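You operate a simulated robot arm through the tools that you are given. There is no shell and no other tool. Be economical: measure what you need, move in short steps, check, and stop when the job is done.

The job below is to be done with a simulated robot arm. You get a single attempt, and the scene is never put back.

## Task
Sync the microphone with the green ring to channel 4.
Fine: lay it in the receiver's cradle and switch it on; the other microphones stay where they are, off; the receiver stays muted, its fader down.

It is judged by the outcome, as a careful person would: the job done as asked, and still so three seconds after it is handed in. It fails if anything else is knocked over, pushed out of place, dropped, spilled or broken.

## Robot
A 7-joint arm with a two-finger parallel gripper, fixed in place. Base frame: the origin is at the foot of the arm, x ahead of it, y to its left, z up. Readings come in mm, rad, newtons and seconds.
Its first joint turns from -1.152 to 1.152 rad. Payload 1.57 kg.
Tool frame: the origin (TCP) lies between the finger pads and is the grasp point; the fingertips stand 30 mm ahead of it; z points along the fingers, y is the line along which they close. The gripper opens to 110 mm. The fingers are 24 mm wide and 12 mm thick; the gripper's body (48 by 112 mm) begins 78 mm behind the TCP.
Orientation is that of the tool frame in the base frame, as [roll, pitch, yaw] about the fixed x, y, z axes, in that order (R = Rz(yaw) Ry(pitch) Rx(roll)). With the fingers straight down and closing along the base's y, the tool's x points along the base's -x, its y along +y and its z along -z.

## Interface
- The arm moves only by the tool apply_moves. Its argument "targets" is a list of rows, each a list of 7 numbers: the shift along the tool's x, y, z in mm, then the turn, a rotation vector about the tool's x, y, z in rad, then the gripper command, from -1 (fully open) to 1 (shut), values between in proportion. In form: [[x, y, z, ax, ay, az, fingers], ...]. A call has 1 to 12 rows; each row shifts and turns the commanded pose from where the row before left it, along the tool's axes as they then stand. Rows are played at 5 a second. More than 50 mm and 0.15 rad between two rows, or a gripper value outside its range, and nothing of the call is played. A pose out of reach is approached as far as the arm can. The call stops where the force on the tool passes 40 N (or 10 N more than at its start, if that is more) or the arm is blocked; 0.2 s more then pass. The fingers move at their own pace (about 108 mm/s each) and stop on an object; they squeeze with about 28 N. The grip force told is the motor's: it shows also when the fingers shut on nothing. Time passes only in rows, and 0.2 s behind the last, so rows that do not move let the fingers close. It gives the time, the measured TCP pose, the force on the tool (base axes), the opening and the grip force at its end, in the units of the frame above (readings bear some noise).
- Cameras (640 x 400 px; columns grow to the right, rows downward): "scene" is fixed at [142.6, -388, 1385.1]; the picture's right is [0.91, -0.42, 0.00], its down [-0.31, -0.67, -0.68] and it looks along [0.28, 0.61, -0.74] (base axes); focal length 304 px, centre (320, 200). "wrist" rides on the gripper at [-36, 0, -80] in the tool frame; the picture's right is [0.00, -1.00, 0.00], its down [0.97, 0.00, -0.24] and it looks along [0.24, 0.00, 0.97] (tool axes); focal length 218 px, centre (320, 200). There is no depth. A picture from a camera that has moved, and an enlarged one, comes with that camera's place and axes in the base frame and with its lens.
- grab_frame(camera): a new picture of that camera. It takes no simulated time.
- enlarge(camera, box): a new picture of the part [left, top, right, bottom] of that camera's present view, enlarged. It takes no simulated time.
- job_done(): hands the job in; it is judged then, once.

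Go step by step. Nothing tells you positions but the pictures and the camera data: compare them with the known pose of the tool, close in by small moves and look again before you grip or let go. The budget is 120 turns and 84 pictures, counting those below and the enlarged ones. Unless the task says otherwise, let go and move clear before handing in, and close with one line.

The tools are called after "Request:" as a command line: name --pt "numbers of a row" for each row, then --argument value for the rest, lists and objects as JSON in quotes. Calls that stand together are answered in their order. apply_moves: Moves the arm, as the interface text tells. Its arguments: {"type":"object","properties":{"targets":{"type":"array"}},"required":["targets"]} The other tools are called the same way: grab_frame (camera) takes a picture; enlarge (camera, box) takes an enlarged picture of a part of a camera's view; job_done () hands the job in.

At the start:

```text
time_s: 0.0
ee_pos: [388.1, -117.3, 1132.5]
ee_rot: [3.141, 0.0, -3.141]
force: [-0.3, 0.4, -0.5]
gripper_width: 109.8
gripper_force: 0.1
```

scene: 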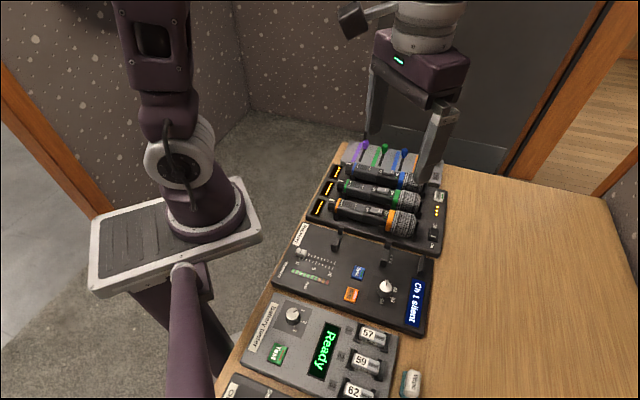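
wrist: 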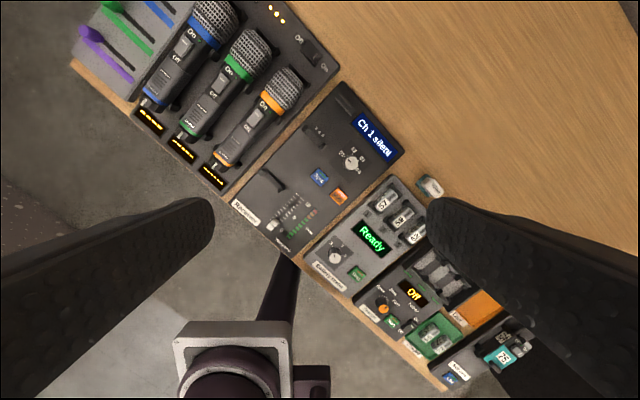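

I see a microphone rack with three mics (blue, green, orange), and a receiver panel with a channel knob, Sync and another button, fader and cradle posts. I'll look closer at them.

Request:
enlarge --camera "wrist" --box '[60, 0, 350, 190]'

Request:
enlarge --camera "wrist" --box '[220, 80, 420, 260]'

Request:
enlarge --camera "scene" --box '[260, 130, 460, 345]'

```text
2.11 times, centred on (205, 95) of wrist
camera zoom: at [422.4, -116.9, 1212.7], right [0.0, -1.0, 0.0], down [-0.97, 0.0, 0.24], along [-0.24, 0.0, -0.97], focal length 460 px, centre (562, 421)
```

zoom: 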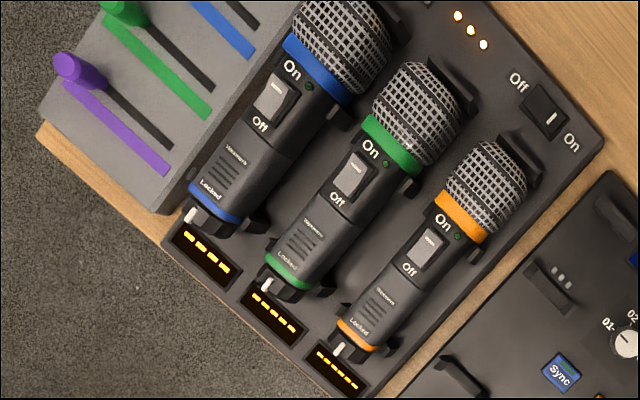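

```text
2.22 times, centred on (320, 170) of wrist
camera zoom: at [422.4, -116.9, 1212.7], right [0.0, -1.0, 0.0], down [-0.97, 0.0, 0.24], along [-0.24, 0.0, -0.97], focal length 485 px, centre (320, 267)
```

zoom: 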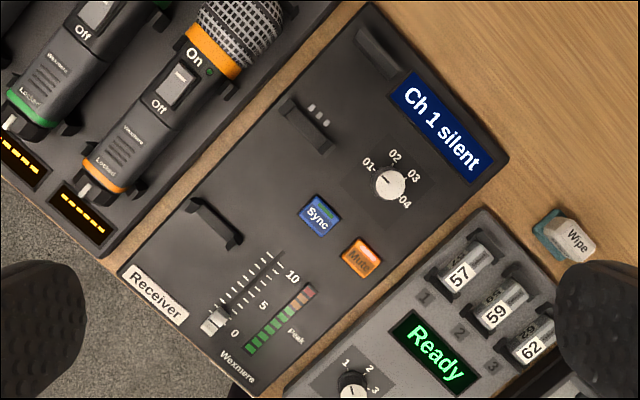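

```text
1.86 times, centred on (360, 238) of scene
camera zoom: at [142.6, -388.0, 1385.1], right [0.91, -0.42, 0.0], down [-0.31, -0.67, -0.68], along [0.28, 0.61, -0.74], focal length 566 px, centre (246, 130)
```

zoom: 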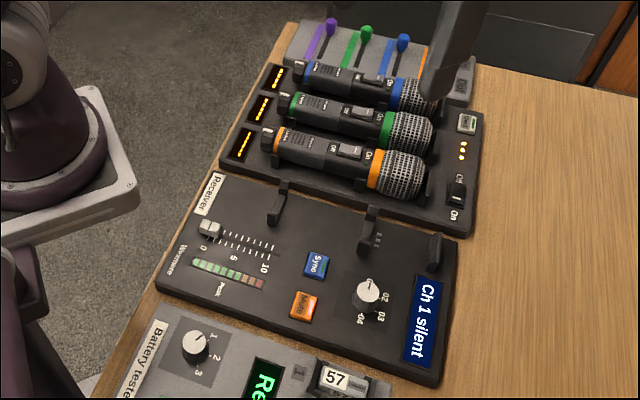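

The mics carry a "Locked" marking at the tail, so I need a closer look. I'll move above the green mic, turned so the fingers close across it.

Request:
apply_moves --pt "-11.5 29.6 29 0 0 0 -1" --pt "-11.5 29.6 29 0 0 0 -1" --pt "-11.5 29.6 29 0 0 0 -1" --pt "-11.5 29.6 29 0 0 0 -1" --pt "-11.5 29.6 29 0 0 0 -1" --pt "-11.5 29.6 29 0 0 0 -1" --pt "-11.5 29.6 29 0 0 0 -1" --pt "-11.5 29.6 29 0 0 0 -1"

Request:
apply_moves --pt "0 0 0 0 0 0.131 -1" --pt "0 0 0 0 0 0.131 -1" --pt "0 0 0 0 0 0.131 -1" --pt "0 0 0 0 0 0.131 -1" --pt "0 0 0 0 0 0.131 -1" --pt "0 0 0 0 0 0.131 -1" --pt "0 0 0 0 0 0 -1"

Request:
grab_frame --camera "wrist"

```text
time_s: 1.8
ee_pos: [484.4, 120.1, 899.7]
ee_rot: [-3.14, 0.0, 3.141]
force: [-0.4, -0.2, 0.5]
gripper_width: 110.2
gripper_force: 0.0
```

```text
time_s: 3.4
ee_pos: [479.9, 120.5, 899.5]
ee_rot: [3.142, -0.001, 2.354]
force: [0.0, -0.2, 0.5]
gripper_width: 109.8
gripper_force: 0.0
```

```text
78 pictures are left
camera wrist: at [504.5, 94.5, 980.4], right [-0.71, -0.71, 0.0], down [-0.68, 0.69, 0.24], along [-0.17, 0.17, -0.97], focal length 218 px, centre (320, 200)
```

wrist: 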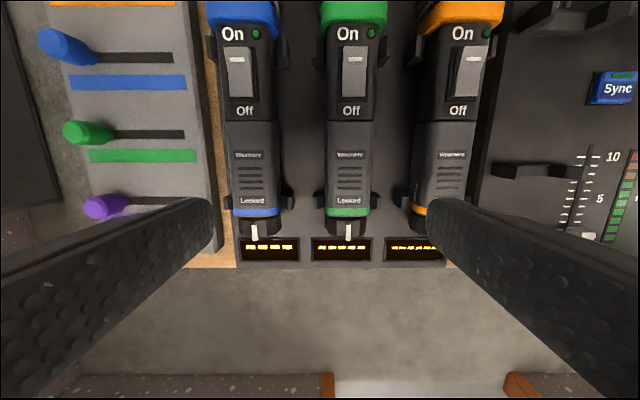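

Request:
enlarge --camera "wrist" --box '[290, 120, 410, 270]'

Request:
enlarge --camera "wrist" --box '[280, 0, 420, 130]'

```text
2.67 times, centred on (350, 195) of wrist
camera zoom: at [504.5, 94.5, 980.4], right [-0.71, -0.71, 0.0], down [-0.68, 0.69, 0.24], along [-0.17, 0.17, -0.97], focal length 582 px, centre (240, 213)
```

zoom: 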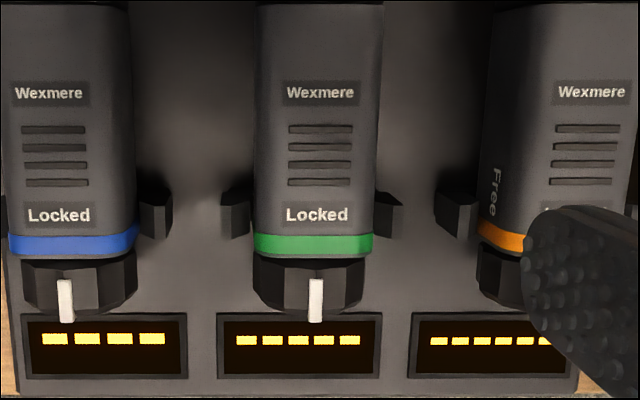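

```text
3.08 times, centred on (350, 65) of wrist
camera zoom: at [504.5, 94.5, 980.4], right [-0.71, -0.71, 0.0], down [-0.68, 0.69, 0.24], along [-0.17, 0.17, -0.97], focal length 672 px, centre (228, 615)
```

zoom: 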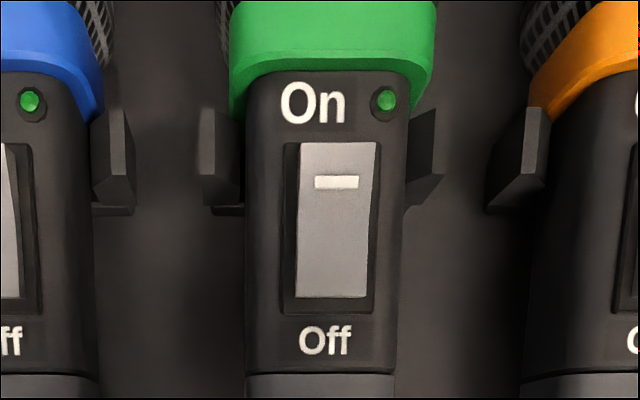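

By triangulating two views, the console tops are near z≈770 and the mics' tops near z≈810. That is well above 555, so I'll trust the pictures. The tail collar has a Locked/Free pointer, so I'll look at that from the side.

Request:
enlarge --camera "scene" --box '[300, 155, 380, 225]'

Request:
apply_moves --pt "50 0 0 0 -0.1 0 -1" --pt "50 0 0 0 -0.1 0 -1" --pt "20 0 0 0 -0.1 0 -1" --pt "0 0 0 0 -0.1 0 -1" --pt "0 0 0 0 -0.1 0 -1" --pt "0 0 0 0 -0.1 0 -1"

Request:
grab_frame --camera "wrist"

```text
5.71 times, centred on (340, 190) of scene
camera zoom: at [142.6, -388.0, 1385.1], right [0.91, -0.42, 0.0], down [-0.31, -0.67, -0.68], along [0.28, 0.61, -0.74], focal length 1737 px, centre (206, 257)
```

zoom: 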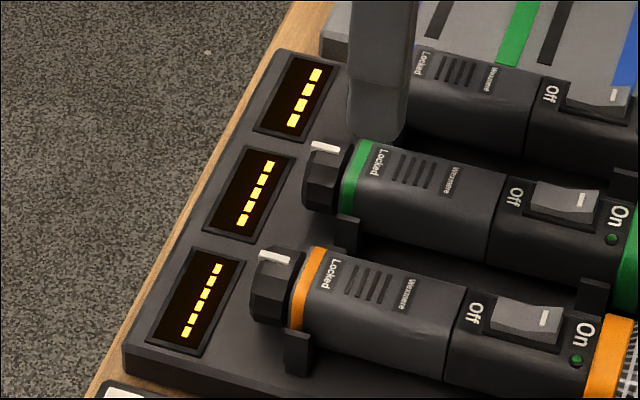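

```text
time_s: 4.8
ee_pos: [405.8, 187.4, 896.4]
ee_rot: [3.141, 0.602, 2.354]
force: [-0.2, 0.7, -0.6]
gripper_width: 110.0
gripper_force: 0.2
out of reach, approached as far as the arm can: row 3, 4
```

```text
74 pictures are left
camera wrist: at [393.7, 199.4, 983.8], right [-0.71, -0.71, 0.0], down [-0.66, 0.66, -0.35], along [0.25, -0.25, -0.94], focal length 218 px, centre (320, 200)
```

wrist: 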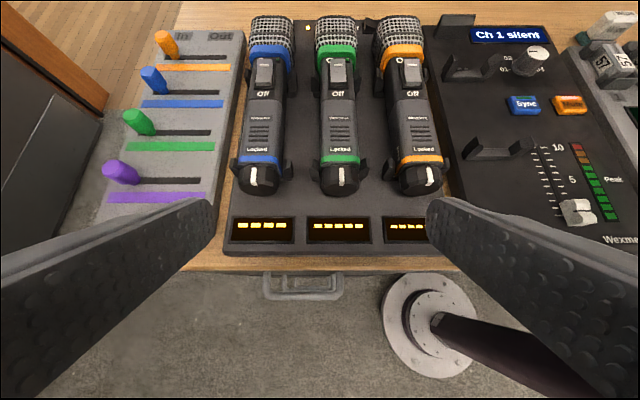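

Request:
enlarge --camera "wrist" --box '[295, 120, 455, 220]'

Request:
enlarge --camera "wrist" --box '[400, 0, 640, 240]'

Request:
enlarge --camera "wrist" --box '[300, 0, 460, 110]'

```text
4.00 times, centred on (375, 170) of wrist
camera zoom: at [393.7, 199.4, 983.8], right [-0.71, -0.71, 0.0], down [-0.66, 0.66, -0.35], along [0.25, -0.25, -0.94], focal length 873 px, centre (100, 320)
```

zoom: 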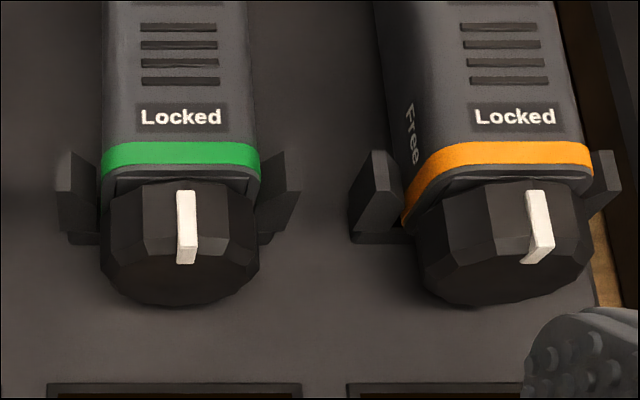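

```text
1.67 times, centred on (520, 120) of wrist
camera zoom: at [393.7, 199.4, 983.8], right [-0.71, -0.71, 0.0], down [-0.66, 0.66, -0.35], along [0.25, -0.25, -0.94], focal length 364 px, centre (-13, 333)
```

zoom: 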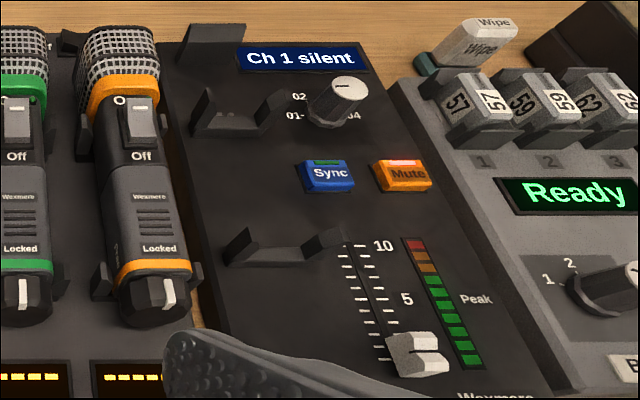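

```text
3.64 times, centred on (380, 55) of wrist
camera zoom: at [393.7, 199.4, 983.8], right [-0.71, -0.71, 0.0], down [-0.66, 0.66, -0.35], along [0.25, -0.25, -0.94], focal length 794 px, centre (102, 727)
```

zoom: 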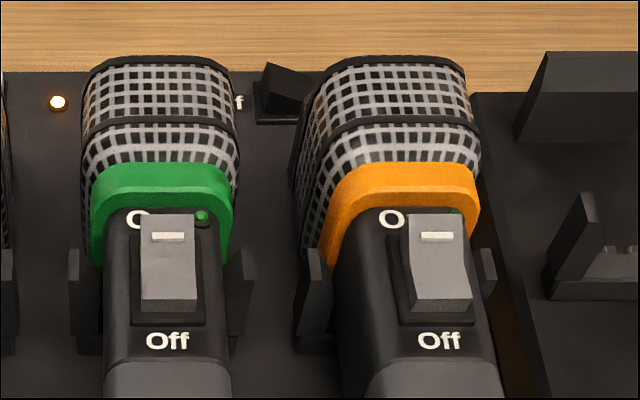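

The collar is a faceted knob with a pointer, and Free lies a quarter turn toward the rack's blue side. Next I'll go above the receiver to study the channel dial and cradle.

Request:
apply_moves --pt "0 0 0 0 0.1 0 -1" --pt "0 0 0 0 0.1 0 -1" --pt "0 0 0 0 0.1 0 -1" --pt "0 0 0 0 0.1 0 -1" --pt "0 0 0 0 0.1 0 -1" --pt "0 0 0 0 0.1 0 -1"

Request:
apply_moves --pt "-27 -33 0 0 0 0 -1" --pt "-27 -33 0 0 0 0 -1" --pt "-27 -33 0 0 0 0 -1" --pt "-27 -33 0 0 0 0 -1" --pt "-27 -33 0 0 0 0 -1" --pt "-27 -33 0 0 0 0 -1" --pt "-27 -33 0 0 0 0 -1" --pt "-27 -33 0 0 0 0 -1"

Request:
grab_frame --camera "wrist"

```text
time_s: 6.2
ee_pos: [405.7, 188.1, 895.3]
ee_rot: [3.141, -0.003, 2.356]
force: [-0.7, -0.2, 0.4]
gripper_width: 109.9
gripper_force: 0.0
```

```text
time_s: 8.0
ee_pos: [371.5, -149.7, 892.0]
ee_rot: [3.142, -0.001, 2.356]
force: [-0.1, -0.5, 0.2]
gripper_width: 109.7
gripper_force: 0.0
```

```text
70 pictures are left
camera wrist: at [395.8, -176.1, 972.4], right [-0.71, -0.71, 0.0], down [-0.69, 0.69, 0.24], along [-0.17, 0.17, -0.97], focal length 218 px, centre (320, 200)
```

wrist: 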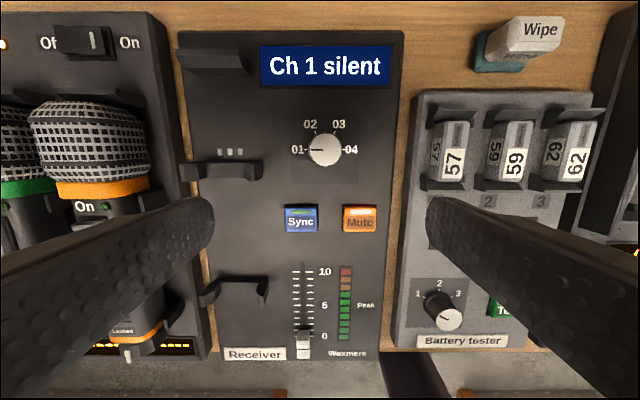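

Request:
enlarge --camera "wrist" --box '[280, 100, 390, 190]'

Request:
enlarge --camera "wrist" --box '[170, 30, 330, 320]'

```text
4.44 times, centred on (335, 145) of wrist
camera zoom: at [395.8, -176.1, 972.4], right [-0.71, -0.71, 0.0], down [-0.69, 0.69, 0.24], along [-0.17, 0.17, -0.97], focal length 970 px, centre (253, 444)
```

zoom: 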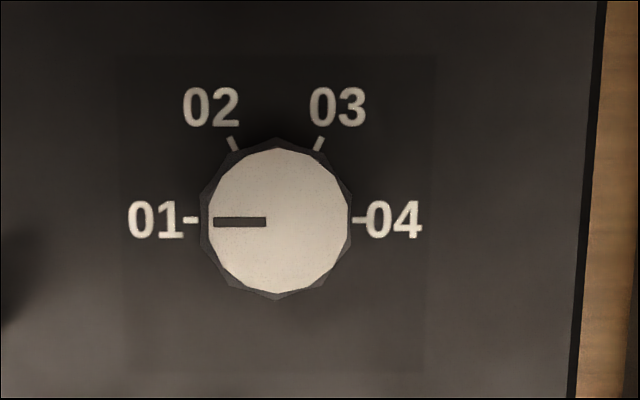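

```text
1.38 times, centred on (250, 175) of wrist
camera zoom: at [395.8, -176.1, 972.4], right [-0.71, -0.71, 0.0], down [-0.69, 0.69, 0.24], along [-0.17, 0.17, -0.97], focal length 301 px, centre (417, 234)
```

zoom: 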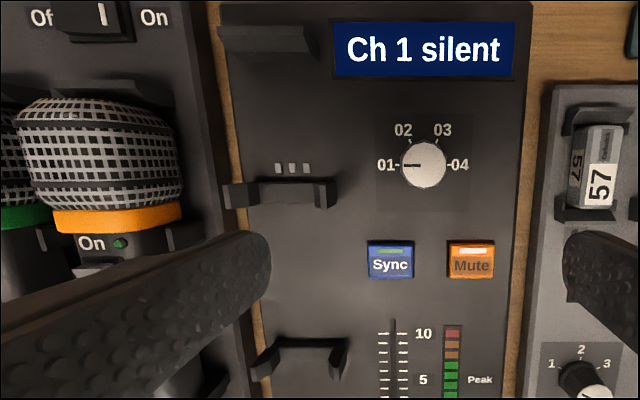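

The dial points at 01, and 04 is half a turn clockwise, the dial being at about (391, −178) with its top near z 795. I'll centre over it with the fingers partly closed and check before going down.

Request:
apply_moves --pt "-33.7 -6.4 0 0 0 -0.131 0.0" --pt "0 0 0 0 0 -0.131 0.0" --pt "0 0 0 0 0 -0.131 0.0" --pt "0 0 0 0 0 -0.131 0.0" --pt "0 0 0 0 0 -0.131 0.0" --pt "0 0 0 0 0 -0.131 0.0" --pt "0 0 20 0 0 0 0.0" --pt "0 0 20 0 0 0 0.0" --pt "0 0 0 0 0 0 0.0"

Request:
grab_frame --camera "wrist"

```text
time_s: 10.0
ee_pos: [391.2, -178.7, 856.7]
ee_rot: [-3.141, -0.001, 3.141]
force: [-0.4, -0.8, 1.0]
gripper_width: 55.1
gripper_force: 0.0
```

```text
67 pictures are left
camera wrist: at [425.6, -179.8, 937.0], right [0.0, -1.0, 0.0], down [-0.97, 0.0, 0.24], along [-0.24, 0.0, -0.97], focal length 218 px, centre (320, 200)
```

wrist: 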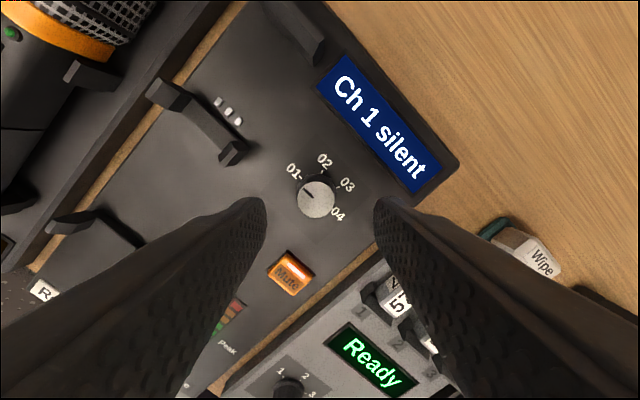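

Centred over the dial. I'll descend, grip, and turn clockwise 90° as the first half.

Request:
apply_moves --pt "0 1 20 0 0 0 0.0" --pt "0 0 20 0 0 0 0.0" --pt "0 0 10 0 0 0 0.0" --pt "0 0 0 0 0 0 1" --pt "0 0 0 0 0 0 1" --pt "0 0 0 0 0 0 1"

```text
time_s: 11.4
ee_pos: [392.1, -177.4, 805.7]
ee_rot: [3.14, 0.0, -3.14]
force: [1.3, 14.6, -3.0]
gripper_width: 26.8
gripper_force: 37.3
```

Request:
apply_moves --pt "0 0.7 0 0 0 0.131 1" --pt "0 0 0 0 0 0.131 1" --pt "0 0 0 0 0 0.131 1" --pt "0 0 0 0 0 0.131 1" --pt "0 0 0 0 0 0.131 1" --pt "0 0 0 0 0 0.131 1" --pt "0 0 0 0 0 0.131 1" --pt "0 0 0 0 0 0.131 1" --pt "0 0 0 0 0 0.131 1" --pt "0 0 0 0 0 0.131 1" --pt "0 0 0 0 0 0.131 1" --pt "0 0 0 0 0 0.131 1"

Request:
grab_frame --camera "wrist"

```text
time_s: 14.0
ee_pos: [392.0, -176.5, 804.8]
ee_rot: [3.141, -0.001, 1.566]
force: [15.0, 15.5, -3.3]
gripper_width: 26.7
gripper_force: 37.6
```

```text
66 pictures are left
camera wrist: at [390.4, -213.1, 886.2], right [-1.0, 0.0, 0.0], down [0.0, 0.97, 0.24], along [0.0, 0.24, -0.97], focal length 218 px, centre (320, 200)
```

wrist: 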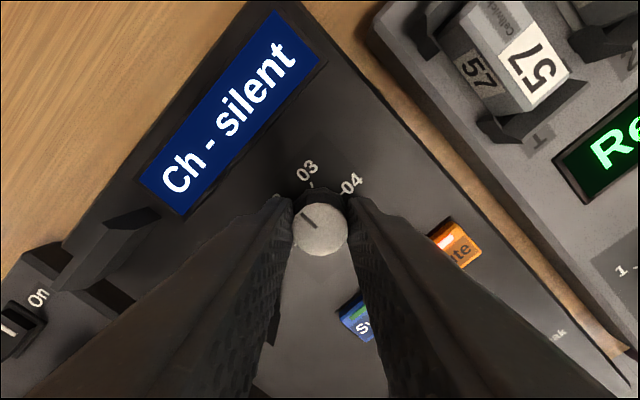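

It turned with the grip: the display reads "Ch –", midway between 2 and 3. I'll release, turn back, regrip and turn the other half.

Request:
apply_moves --pt "0 0 0 0 0 0 0" --pt "0 0 0 0 0 0 0" --pt "0 0 0 0 0 -0.131 0" --pt "0 0 0 0 0 -0.131 0" --pt "0 0 0 0 0 -0.131 0" --pt "0 0 0 0 0 -0.131 0" --pt "0 0 0 0 0 -0.131 0" --pt "0 0 0 0 0 -0.131 0" --pt "0 0 0 0 0 -0.131 0" --pt "0 0 0 0 0 -0.131 0" --pt "0 0 0 0 0 -0.131 0" --pt "0 0 0 0 0 -0.131 0"

Request:
apply_moves --pt "0 0 0 0 0 -0.131 0" --pt "0 0 0 0 0 -0.131 0" --pt "0 0 0 0 0 0 1" --pt "0 0 0 0 0 0 1" --pt "0 0 0 0 0 0 1"

Request:
apply_moves --pt "0 0 0 0 0 0.131 1" --pt "0 0 0 0 0 0.131 1" --pt "0 0 0 0 0 0.131 1" --pt "0 0 0 0 0 0.131 1" --pt "0 0 0 0 0 0.131 1" --pt "0 0 0 0 0 0.131 1" --pt "0 0 0 0 0 0.131 1" --pt "0 0 0 0 0 0.131 1" --pt "0 0 0 0 0 0.131 1" --pt "0 0 0 0 0 0.131 1" --pt "0 0 0 0 0 0.131 1" --pt "0 0 0 0 0 0.131 1"

Request:
grab_frame --camera "wrist"

```text
time_s: 16.6
ee_pos: [389.1, -177.9, 805.1]
ee_rot: [-3.14, 0.001, 2.881]
force: [0.1, 0.3, 0.0]
gripper_width: 55.0
gripper_force: 0.1
```

```text
time_s: 17.8
ee_pos: [390.8, -177.1, 806.2]
ee_rot: [3.14, -0.002, -3.139]
force: [-1.6, 9.9, 2.2]
gripper_width: 26.5
gripper_force: 37.8
```

```text
time_s: 19.4
ee_pos: [390.5, -175.7, 805.9]
ee_rot: [3.14, -0.003, 2.264]
force: [-0.2, 4.8, 5.9]
gripper_width: 26.5
gripper_force: 37.3
stopped in row 7: the force on the tool passed its limit (the readings are from after the stop); the commanded pose is now the measured one
```

```text
65 pictures are left
camera wrist: at [412.7, -204.1, 886.5], right [-0.77, -0.64, 0.0], down [-0.62, 0.75, 0.24], along [-0.15, 0.19, -0.97], focal length 218 px, centre (320, 200)
```

wrist: 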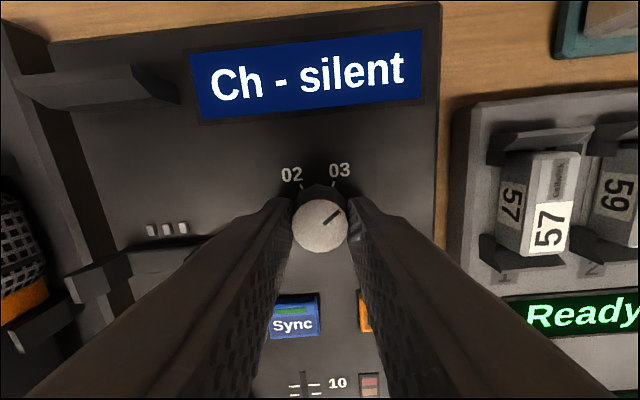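

Request:
apply_moves --pt "0 0 0 0 0 0.1 1" --pt "0 0 0 0 0 0.1 1" --pt "0 0 0 0 0 0.1 1" --pt "0 0 0 0 0 0.1 1" --pt "0 0 0 0 0 0.1 1" --pt "0 0 0 0 0 0.1 1" --pt "0 0 0 0 0 0.1 1" --pt "0 0 0 0 0 0 1"

Request:
grab_frame --camera "wrist"

```text
time_s: 21.2
ee_pos: [390.3, -174.7, 805.8]
ee_rot: [3.14, -0.003, 1.564]
force: [21.2, 6.2, -10.4]
gripper_width: 26.5
gripper_force: 37.6
```

```text
64 pictures are left
camera wrist: at [390.2, -212.0, 886.3], right [-1.0, 0.01, 0.0], down [0.01, 0.97, 0.24], along [0.0, 0.24, -0.97], focal length 218 px, centre (320, 200)
```

wrist: 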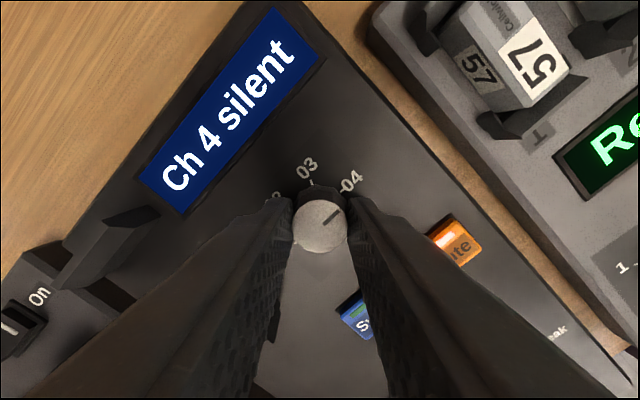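

The receiver now shows Ch 4. I'll release the dial, rise, and go above the green mic's middle.

Request:
apply_moves --pt "0 0 0 0 0 0 0.0" --pt "0 0 0 0 0 0 0.0" --pt "0 0 -40 0 0 0 0" --pt "0 0 -45 0 0 0 -0.1" --pt "0 0 0 0 0 -0.131 -0.1" --pt "0 0 0 0 0 -0.131 -0.1" --pt "0 0 0 0 0 -0.131 -0.1" --pt "0 0 0 0 0 -0.131 -0.1" --pt "0 0 0 0 0 -0.131 -0.1" --pt "0 0 0 0 0 -0.131 -0.1"

Request:
apply_moves --pt "13.7 41.5 0 0 0 0 -0.127" --pt "13.7 41.5 0 0 0 0 -0.127" --pt "13.7 41.5 0 0 0 0 -0.127" --pt "13.7 41.5 0 0 0 0 -0.127" --pt "13.7 41.5 0 0 0 0 -0.127" --pt "13.7 41.5 0 0 0 0 -0.127" --pt "0 0 0 0 0 0 -0.127"

Request:
grab_frame --camera "wrist"

```text
time_s: 23.4
ee_pos: [389.8, -176.1, 891.0]
ee_rot: [3.14, -0.001, 2.35]
force: [0.2, 0.5, 0.2]
gripper_width: 60.3
gripper_force: 0.1
```

```text
time_s: 25.0
ee_pos: [513.0, 58.3, 888.2]
ee_rot: [3.14, -0.002, 2.351]
force: [-0.5, 0.0, -0.3]
gripper_width: 62.3
gripper_force: 0.1
```

```text
63 pictures are left
camera wrist: at [537.6, 32.0, 968.6], right [-0.71, -0.7, 0.0], down [-0.68, 0.69, 0.24], along [-0.17, 0.17, -0.97], focal length 218 px, centre (320, 200)
```

wrist: 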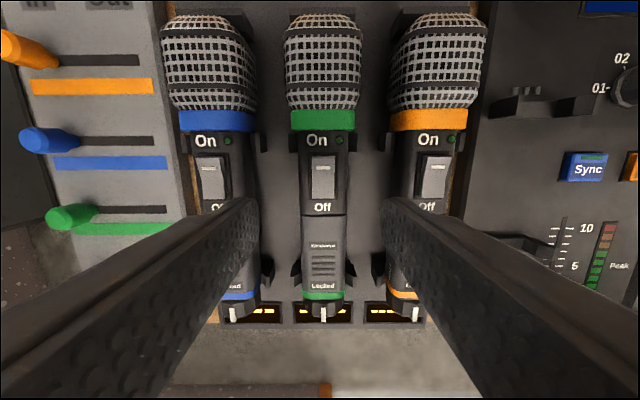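

The mic is nearly centred. I'll apply a small correction and lower onto the handle just below the switch.

Request:
apply_moves --pt "5 -2.3 20 0 0 0 -0.127" --pt "0 0 25 0 0 0 -0.127" --pt "0 0 15 0 0 0 -0.127" --pt "0 0 13 0 0 0 -0.127" --pt "0 0 0 0 0 0 -0.127"

Request:
grab_frame --camera "wrist"

Request:
enlarge --camera "scene" --box '[310, 130, 450, 240]'

```text
time_s: 26.2
ee_pos: [505.3, 60.4, 816.9]
ee_rot: [3.139, -0.003, 2.352]
force: [-0.3, 0.2, -0.4]
gripper_width: 62.1
gripper_force: 0.1
```

```text
62 pictures are left
camera wrist: at [529.7, 33.7, 898.1], right [-0.71, -0.7, 0.0], down [-0.68, 0.69, 0.24], along [-0.17, 0.17, -0.97], focal length 218 px, centre (320, 200)
```

wrist: 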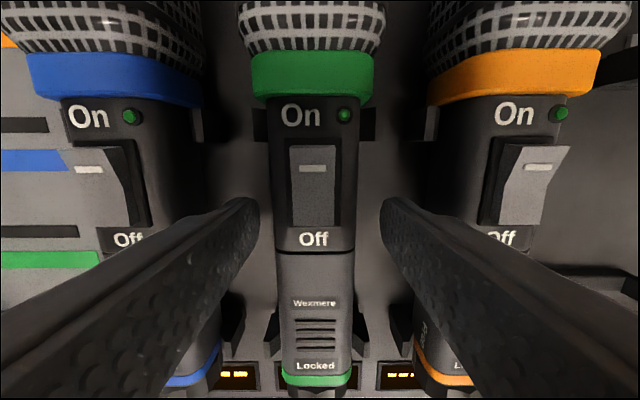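

```text
3.64 times, centred on (380, 185) of scene
camera zoom: at [142.6, -388.0, 1385.1], right [0.91, -0.42, 0.0], down [-0.31, -0.67, -0.68], along [0.28, 0.61, -0.74], focal length 1106 px, centre (102, 254)
```

zoom: 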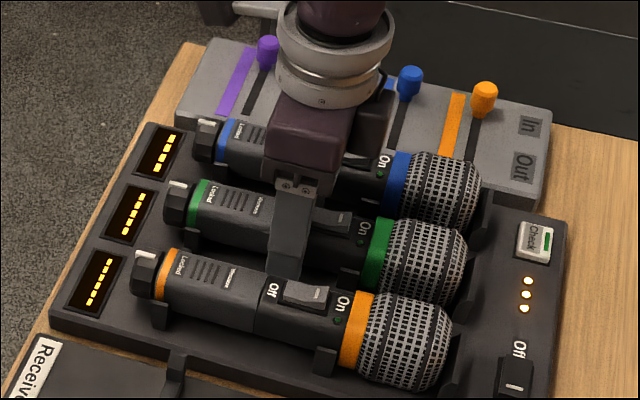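

Request:
apply_moves --pt "0 1.5 2 0 0 0 -0.127" --pt "0 0 0 0 0 0 1" --pt "0 0 0 0 0 0 1" --pt "0 0 0 0 0 0 1"

```text
time_s: 27.2
ee_pos: [505.7, 61.2, 816.0]
ee_rot: [3.14, -0.002, 2.35]
force: [0.7, 0.9, 0.9]
gripper_width: 35.9
gripper_force: 28.0
```

Gripped at 36 mm. I'll lift it straight up slowly.

Request:
apply_moves --pt "0 0 -8 0 0 0 1" --pt "0 0 -15 0 0 0 1" --pt "0 0 -25 0 0 0 1" --pt "0 0 -30 0 0 0 1" --pt "0 0 0 0 0 0 1"

Request:
grab_frame --camera "scene"

Request:
grab_frame --camera "wrist"

```text
time_s: 28.4
ee_pos: [504.0, 59.7, 893.4]
ee_rot: [3.14, 0.0, 2.35]
force: [-0.3, -0.2, -3.2]
gripper_width: 36.0
gripper_force: 27.3
```

```text
60 pictures are left
```

scene: 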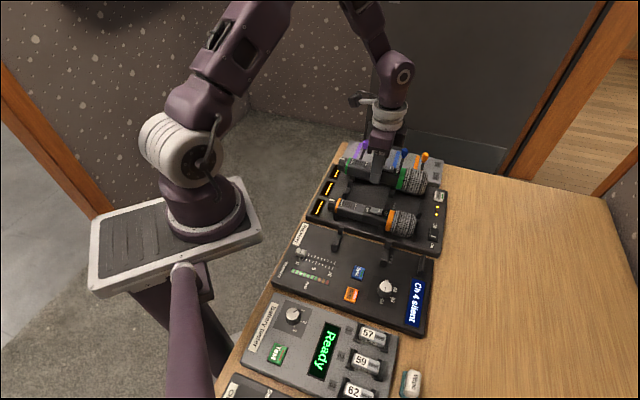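

```text
59 pictures are left
camera wrist: at [529.3, 33.6, 974.9], right [-0.71, -0.7, 0.0], down [-0.68, 0.69, 0.24], along [-0.17, 0.17, -0.97], focal length 218 px, centre (320, 200)
```

wrist: 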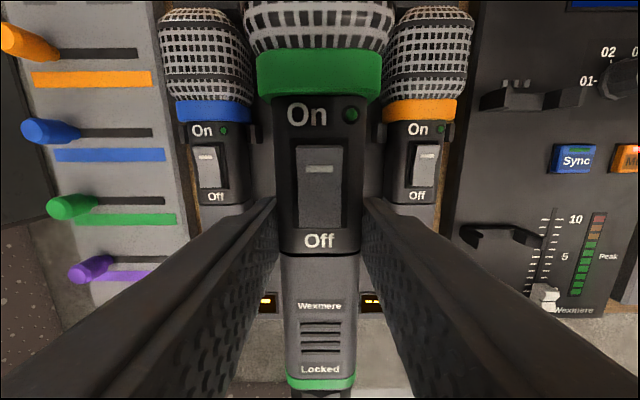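

Held level and off the rack. Now I'll carry it across above the receiver's cradle and check alignment.

Request:
apply_moves --pt "-5 -32.5 0 0 0 0 1" --pt "-5 -32.5 0 0 0 0 1" --pt "-5 -32.5 0 0 0 0 1" --pt "-5 -32.5 0 0 0 0 1" --pt "0 -32.5 0 0 0 0 1" --pt "0 0 0 0 0 0 1"

Request:
grab_frame --camera "wrist"

Request:
enlarge --camera "scene" --box '[270, 150, 450, 330]'

```text
time_s: 29.8
ee_pos: [403.8, -71.0, 895.0]
ee_rot: [3.139, -0.002, 2.351]
force: [-0.1, -1.0, -3.9]
gripper_width: 35.7
gripper_force: 27.8
```

```text
58 pictures are left
camera wrist: at [428.1, -96.2, 974.2], right [-0.71, -0.7, 0.0], down [-0.68, 0.69, 0.24], along [-0.17, 0.17, -0.97], focal length 218 px, centre (320, 200)
```

wrist: 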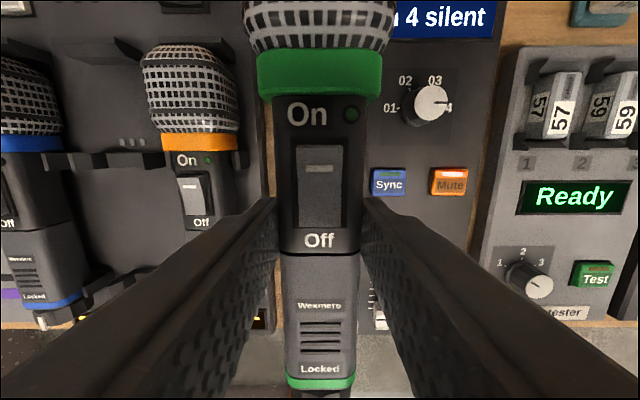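

```text
2.22 times, centred on (360, 240) of scene
camera zoom: at [142.6, -388.0, 1385.1], right [0.91, -0.42, 0.0], down [-0.31, -0.67, -0.68], along [0.28, 0.61, -0.74], focal length 676 px, centre (231, 111)
```

zoom: 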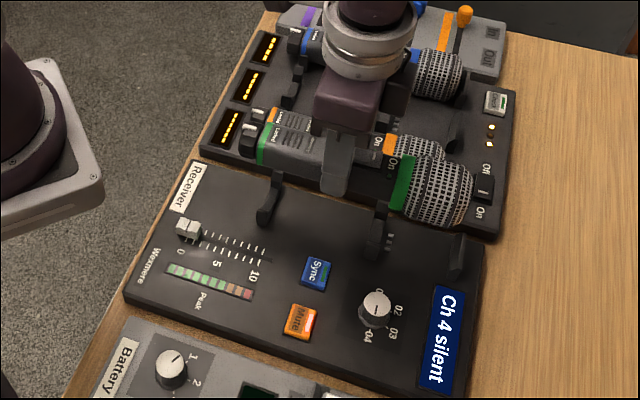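

Request:
enlarge --camera "wrist" --box '[0, 20, 260, 340]'

Request:
enlarge --camera "wrist" --box '[60, 110, 160, 180]'

```text
1.25 times, centred on (130, 180) of wrist
camera zoom: at [428.1, -96.2, 974.2], right [-0.71, -0.7, 0.0], down [-0.68, 0.69, 0.24], along [-0.17, 0.17, -0.97], focal length 273 px, centre (558, 225)
```

zoom: 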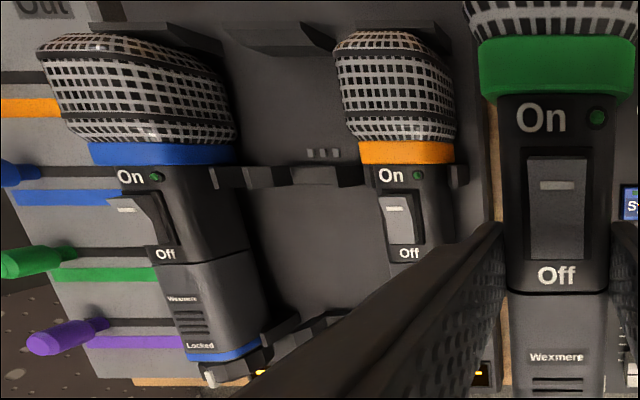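

```text
5.71 times, centred on (110, 145) of wrist
camera zoom: at [428.1, -96.2, 974.2], right [-0.71, -0.7, 0.0], down [-0.68, 0.69, 0.24], along [-0.17, 0.17, -0.97], focal length 1247 px, centre (1520, 514)
```

zoom: 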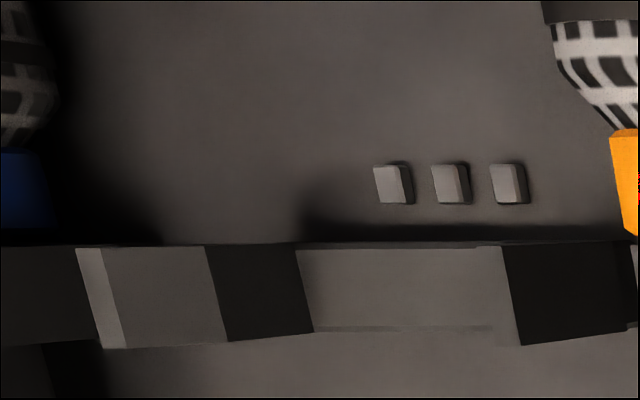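

Comparing rack and cradle geometry, I should shift about 2 mm sideways and 2 mm toward the head, and lower by roughly 85–90 mm. I'll go partway and look again.

Request:
apply_moves --pt "-2 2.2 15 0 0 0 1" --pt "0 0 15 0 0 0 1" --pt "0 0 10 0 0 0 1" --pt "0 0 0 0 0 0 1"

Request:
grab_frame --camera "wrist"

Request:
enlarge --camera "scene" --box '[310, 190, 430, 290]'

```text
time_s: 30.8
ee_pos: [406.4, -69.2, 852.4]
ee_rot: [3.14, -0.001, 2.351]
force: [0.3, 1.1, -3.6]
gripper_width: 35.5
gripper_force: 28.1
```

```text
54 pictures are left
camera wrist: at [430.6, -95.9, 933.4], right [-0.71, -0.7, 0.0], down [-0.68, 0.69, 0.24], along [-0.17, 0.17, -0.97], focal length 218 px, centre (320, 200)
```

wrist: 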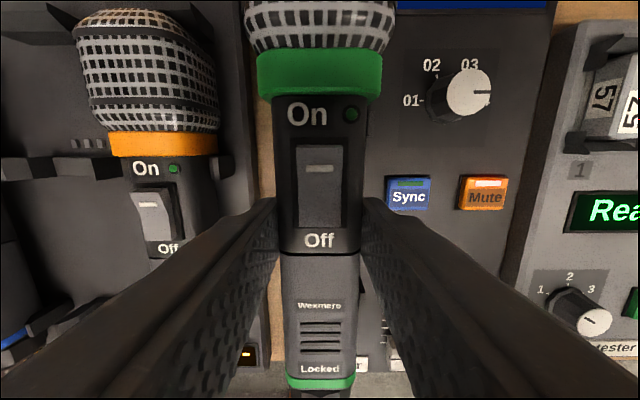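

```text
4.00 times, centred on (370, 240) of scene
camera zoom: at [142.7, -388.0, 1385.1], right [0.91, -0.42, 0.0], down [-0.31, -0.67, -0.68], along [0.28, 0.61, -0.74], focal length 1216 px, centre (120, 40)
```

zoom: 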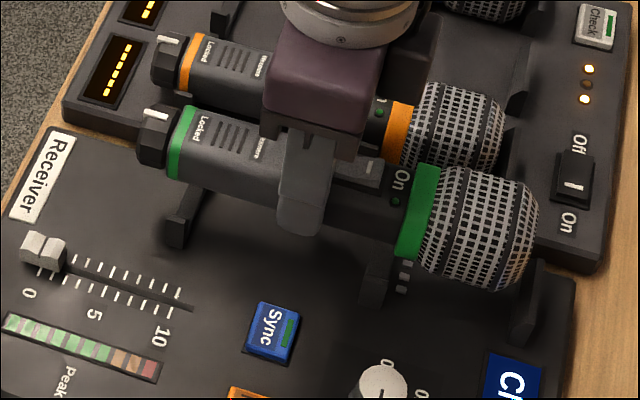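

Request:
apply_moves --pt "-2 0 10 0 0 0 1" --pt "0 0 10 0 0 0 1" --pt "0 0 0 0 0 0 1"

Request:
enlarge --camera "scene" --box '[325, 195, 425, 275]'

Request:
enlarge --camera "wrist" --box '[240, 60, 400, 200]'

```text
time_s: 31.6
ee_pos: [408.8, -69.1, 833.2]
ee_rot: [3.139, -0.002, 2.35]
force: [2.4, -2.3, -2.3]
gripper_width: 35.5
gripper_force: 27.5
```

```text
5.00 times, centred on (375, 235) of scene
camera zoom: at [142.7, -388.1, 1385.0], right [0.91, -0.42, 0.0], down [-0.31, -0.67, -0.68], along [0.28, 0.61, -0.74], focal length 1520 px, centre (45, 25)
```

zoom: 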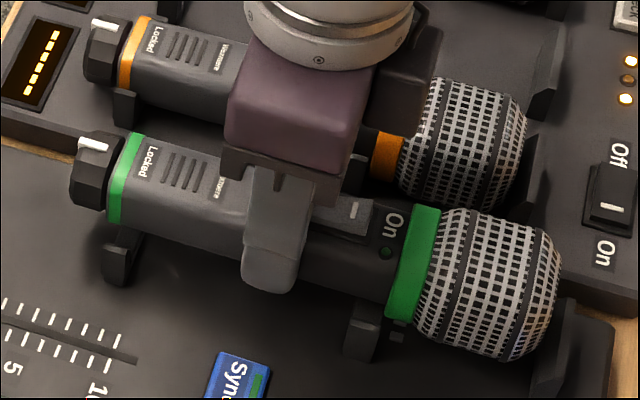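

```text
2.86 times, centred on (320, 130) of wrist
camera zoom: at [432.8, -96.0, 913.2], right [-0.71, -0.7, 0.0], down [-0.68, 0.69, 0.24], along [-0.17, 0.17, -0.97], focal length 624 px, centre (320, 400)
```

zoom: 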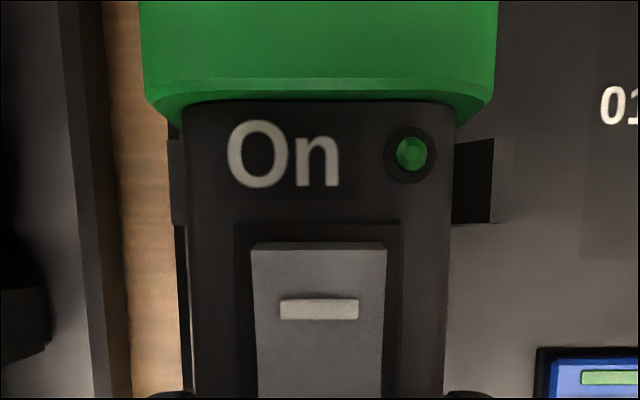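

The fork prongs are visible now: the mic must shift about 4.5 mm to picture-right and about 2 mm headward. I'll correct, lower a little and re-check.

Request:
apply_moves --pt "-2 -4.6 0 0 0 0 1" --pt "0 0 6 0 0 0 1" --pt "0 0 0 0 0 0 1"

Request:
enlarge --camera "wrist" --box '[230, 60, 410, 200]'

Request:
enlarge --camera "scene" --box '[325, 195, 425, 275]'

```text
time_s: 32.4
ee_pos: [406.3, -73.1, 826.8]
ee_rot: [-3.142, 0.0, 2.348]
force: [-0.7, 0.2, -3.7]
gripper_width: 35.8
gripper_force: 27.8
```

```text
2.86 times, centred on (320, 130) of wrist
camera zoom: at [431.2, -99.5, 908.2], right [-0.71, -0.7, 0.0], down [-0.68, 0.69, 0.24], along [-0.17, 0.17, -0.97], focal length 624 px, centre (320, 400)
```

zoom: 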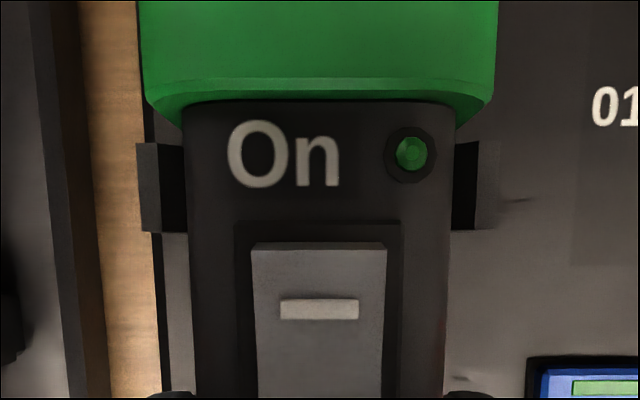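

```text
5.00 times, centred on (375, 235) of scene
camera zoom: at [142.7, -388.0, 1385.1], right [0.91, -0.42, 0.0], down [-0.31, -0.67, -0.68], along [0.28, 0.61, -0.74], focal length 1520 px, centre (45, 25)
```

zoom: 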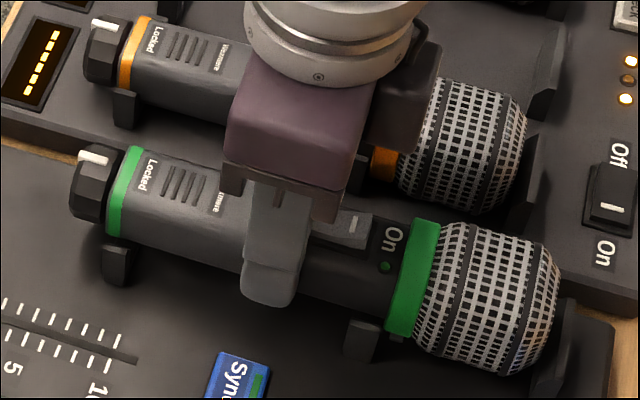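

Now centred between the prongs. I'll lower in small steps.

Request:
apply_moves --pt "0 0 6 0 0 0 1" --pt "0 0 5 0 0 0 1" --pt "0 0 4 0 0 0 1" --pt "0 0 0 0 0 0 1"

Request:
enlarge --camera "scene" --box '[325, 195, 425, 275]'

Request:
enlarge --camera "wrist" --box '[230, 60, 410, 200]'

```text
time_s: 33.5
ee_pos: [408.3, -74.1, 813.3]
ee_rot: [3.138, -0.002, 2.349]
force: [-2.6, 2.0, 9.0]
gripper_width: 35.6
gripper_force: 27.8
stopped in row 4: the force on the tool passed its limit (the readings are from after the stop); the commanded pose is now the measured one
```

```text
5.00 times, centred on (375, 235) of scene
camera zoom: at [142.4, -387.9, 1385.1], right [0.91, -0.42, 0.0], down [-0.31, -0.67, -0.68], along [0.28, 0.61, -0.74], focal length 1520 px, centre (45, 25)
```

zoom: 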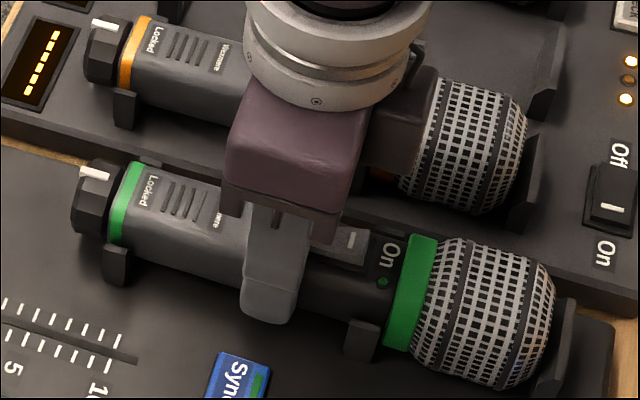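

```text
2.86 times, centred on (320, 130) of wrist
camera zoom: at [431.8, -100.3, 894.6], right [-0.71, -0.7, 0.0], down [-0.68, 0.69, 0.24], along [-0.17, 0.17, -0.97], focal length 624 px, centre (320, 400)
```

zoom: 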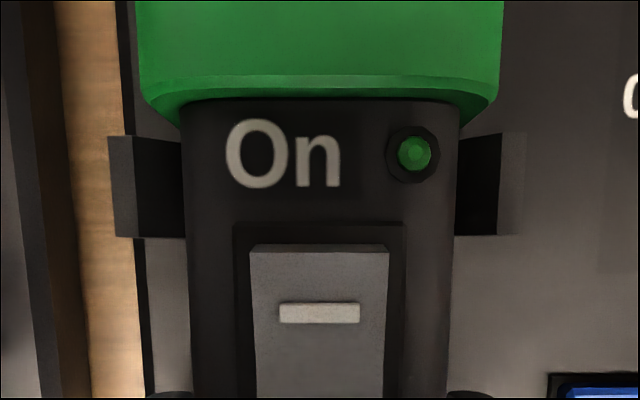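

Firm contact at z≈813 and the mic looks symmetric between both forks, just as the orange one sits in the rack. I'll open the fingers and check that it rests.

Request:
apply_moves --pt "0 0 0 0 0 0 0.2" --pt "0 0 0 0 0 0 -0.1" --pt "0 0 0 0 0 0 -0.1"

Request:
enlarge --camera "scene" --box '[325, 195, 425, 275]'

Request:
grab_frame --camera "wrist"

```text
time_s: 34.3
ee_pos: [407.7, -74.4, 813.6]
ee_rot: [3.139, 0.0, 2.35]
force: [0.5, -0.7, -0.1]
gripper_width: 60.6
gripper_force: 0.1
```

```text
5.00 times, centred on (375, 235) of scene
camera zoom: at [142.6, -388.0, 1385.1], right [0.91, -0.42, 0.0], down [-0.31, -0.67, -0.68], along [0.28, 0.61, -0.74], focal length 1520 px, centre (45, 25)
```

zoom: 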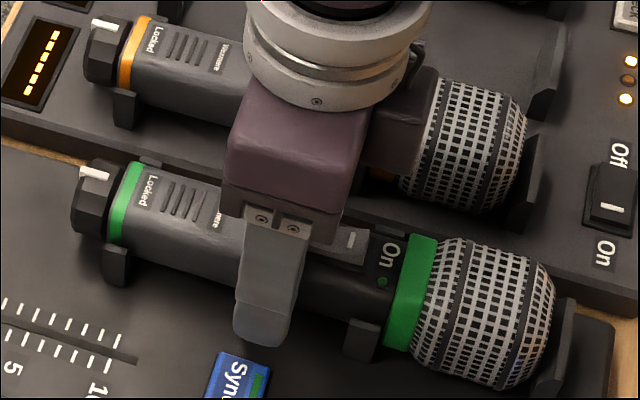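

```text
45 pictures are left
camera wrist: at [432.1, -100.3, 894.4], right [-0.71, -0.7, 0.0], down [-0.68, 0.69, 0.24], along [-0.17, 0.17, -0.97], focal length 218 px, centre (320, 200)
```

wrist: 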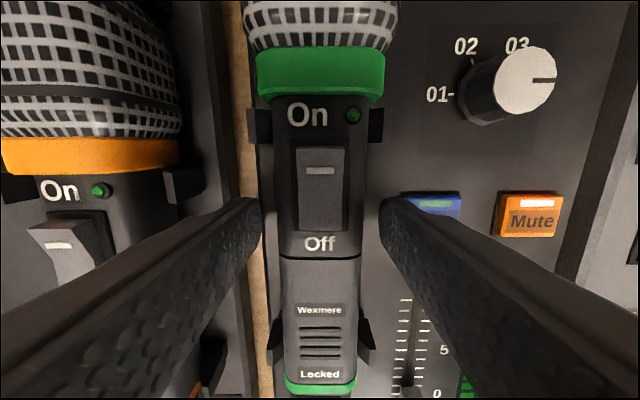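

The mic stayed put when released, so it is seated. Next is the lock collar at its tail: I'll rise, move above the tail, and tilt the hand 40° away from the rack so I can grip the collar and roll it a quarter turn toward Free.

Request:
apply_moves --pt "0 0 -40 0 0 0 -0.1" --pt "0 0 -45 0 0 0 -0.1" --pt "32.5 -17.5 0 0 0 0 -0.1" --pt "32.5 -17.5 0 0 0 0 -0.1" --pt "32.5 -17.5 0 0 0 0 -0.1" --pt "0 0 0 -0.14 0 0 -0.1" --pt "0 0 0 -0.14 0 0 -0.1" --pt "0 0 0 -0.14 0 0 -0.1" --pt "0 0 0 -0.14 0 0 -0.1" --pt "0 0 0 -0.14 0 0 -0.1" --pt "0 0 0 0 0 0 -0.1"

Request:
grab_frame --camera "wrist"

Request:
grab_frame --camera "scene"

```text
time_s: 36.7
ee_pos: [330.5, -55.4, 888.4]
ee_rot: [2.75, -0.026, 2.364]
force: [-0.1, -0.2, -0.6]
gripper_width: 60.5
gripper_force: 0.1
out of reach, approached as far as the arm can: row 5, 6, 7, 8, 9, 10
```

```text
44 pictures are left
camera wrist: at [335.2, -102.5, 962.7], right [-0.66, -0.65, -0.38], down [-0.75, 0.61, 0.25], along [0.07, 0.45, -0.89], focal length 218 px, centre (320, 200)
```

wrist: 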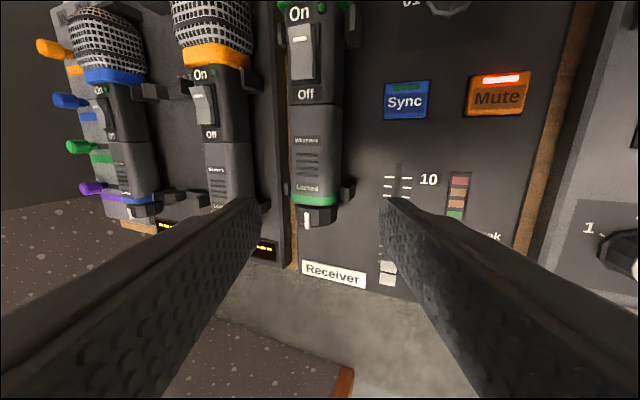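

```text
43 pictures are left
```

scene: 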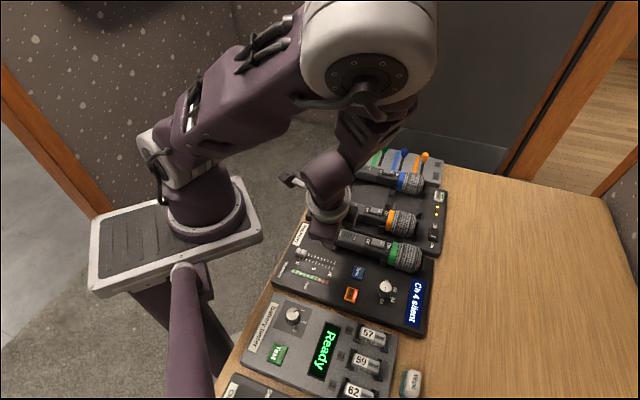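

The 40° tilt is out of reach this close to the base; about 20° seems reachable, so I'll ratchet the collar in shorter strokes. I'll back the tilt off to 20° and see.

Request:
apply_moves --pt "0 0 0 0.14 0 0 -0.1" --pt "0 0 0 0.14 0 0 -0.1" --pt "0 0 0 0.07 0 0 -0.1" --pt "0 0 0 0 0 0 -0.1"

```text
time_s: 37.7
ee_pos: [330.6, -53.9, 888.5]
ee_rot: [3.1, -0.02, 2.363]
force: [0.3, 0.0, -0.2]
gripper_width: 60.5
gripper_force: 0.0
```

Request:
apply_moves --pt "14 10 18 0.04 -0.02 0.01 -0.1" --pt "14 10 18 0 0 0 -0.1" --pt "0 0 0 -0.14 0 0 -0.1" --pt "0 0 0 -0.14 0 0 -0.1" --pt "0 0 0 -0.07 0 0 -0.1" --pt "0 0 0 0 0 0 -0.1"

Request:
grab_frame --camera "wrist"

```text
time_s: 39.1
ee_pos: [344.6, -19.1, 881.7]
ee_rot: [2.791, -0.005, 2.355]
force: [0.5, 0.2, -0.7]
gripper_width: 60.6
gripper_force: 0.0
out of reach, approached as far as the arm can: row 4, 5
```

```text
42 pictures are left
camera wrist: at [348.7, -65.4, 958.1], right [-0.67, -0.66, -0.34], down [-0.74, 0.63, 0.23], along [0.06, 0.41, -0.91], focal length 218 px, centre (320, 200)
```

wrist: 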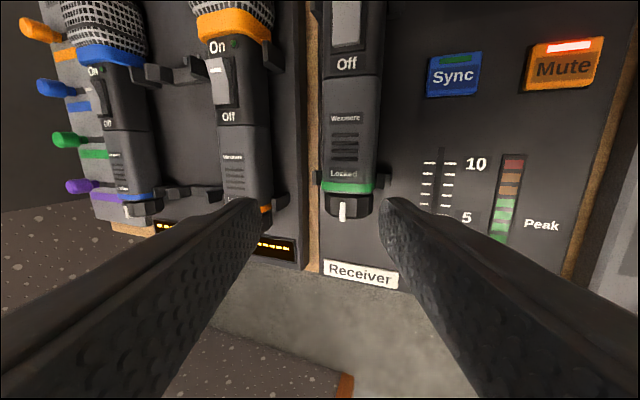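

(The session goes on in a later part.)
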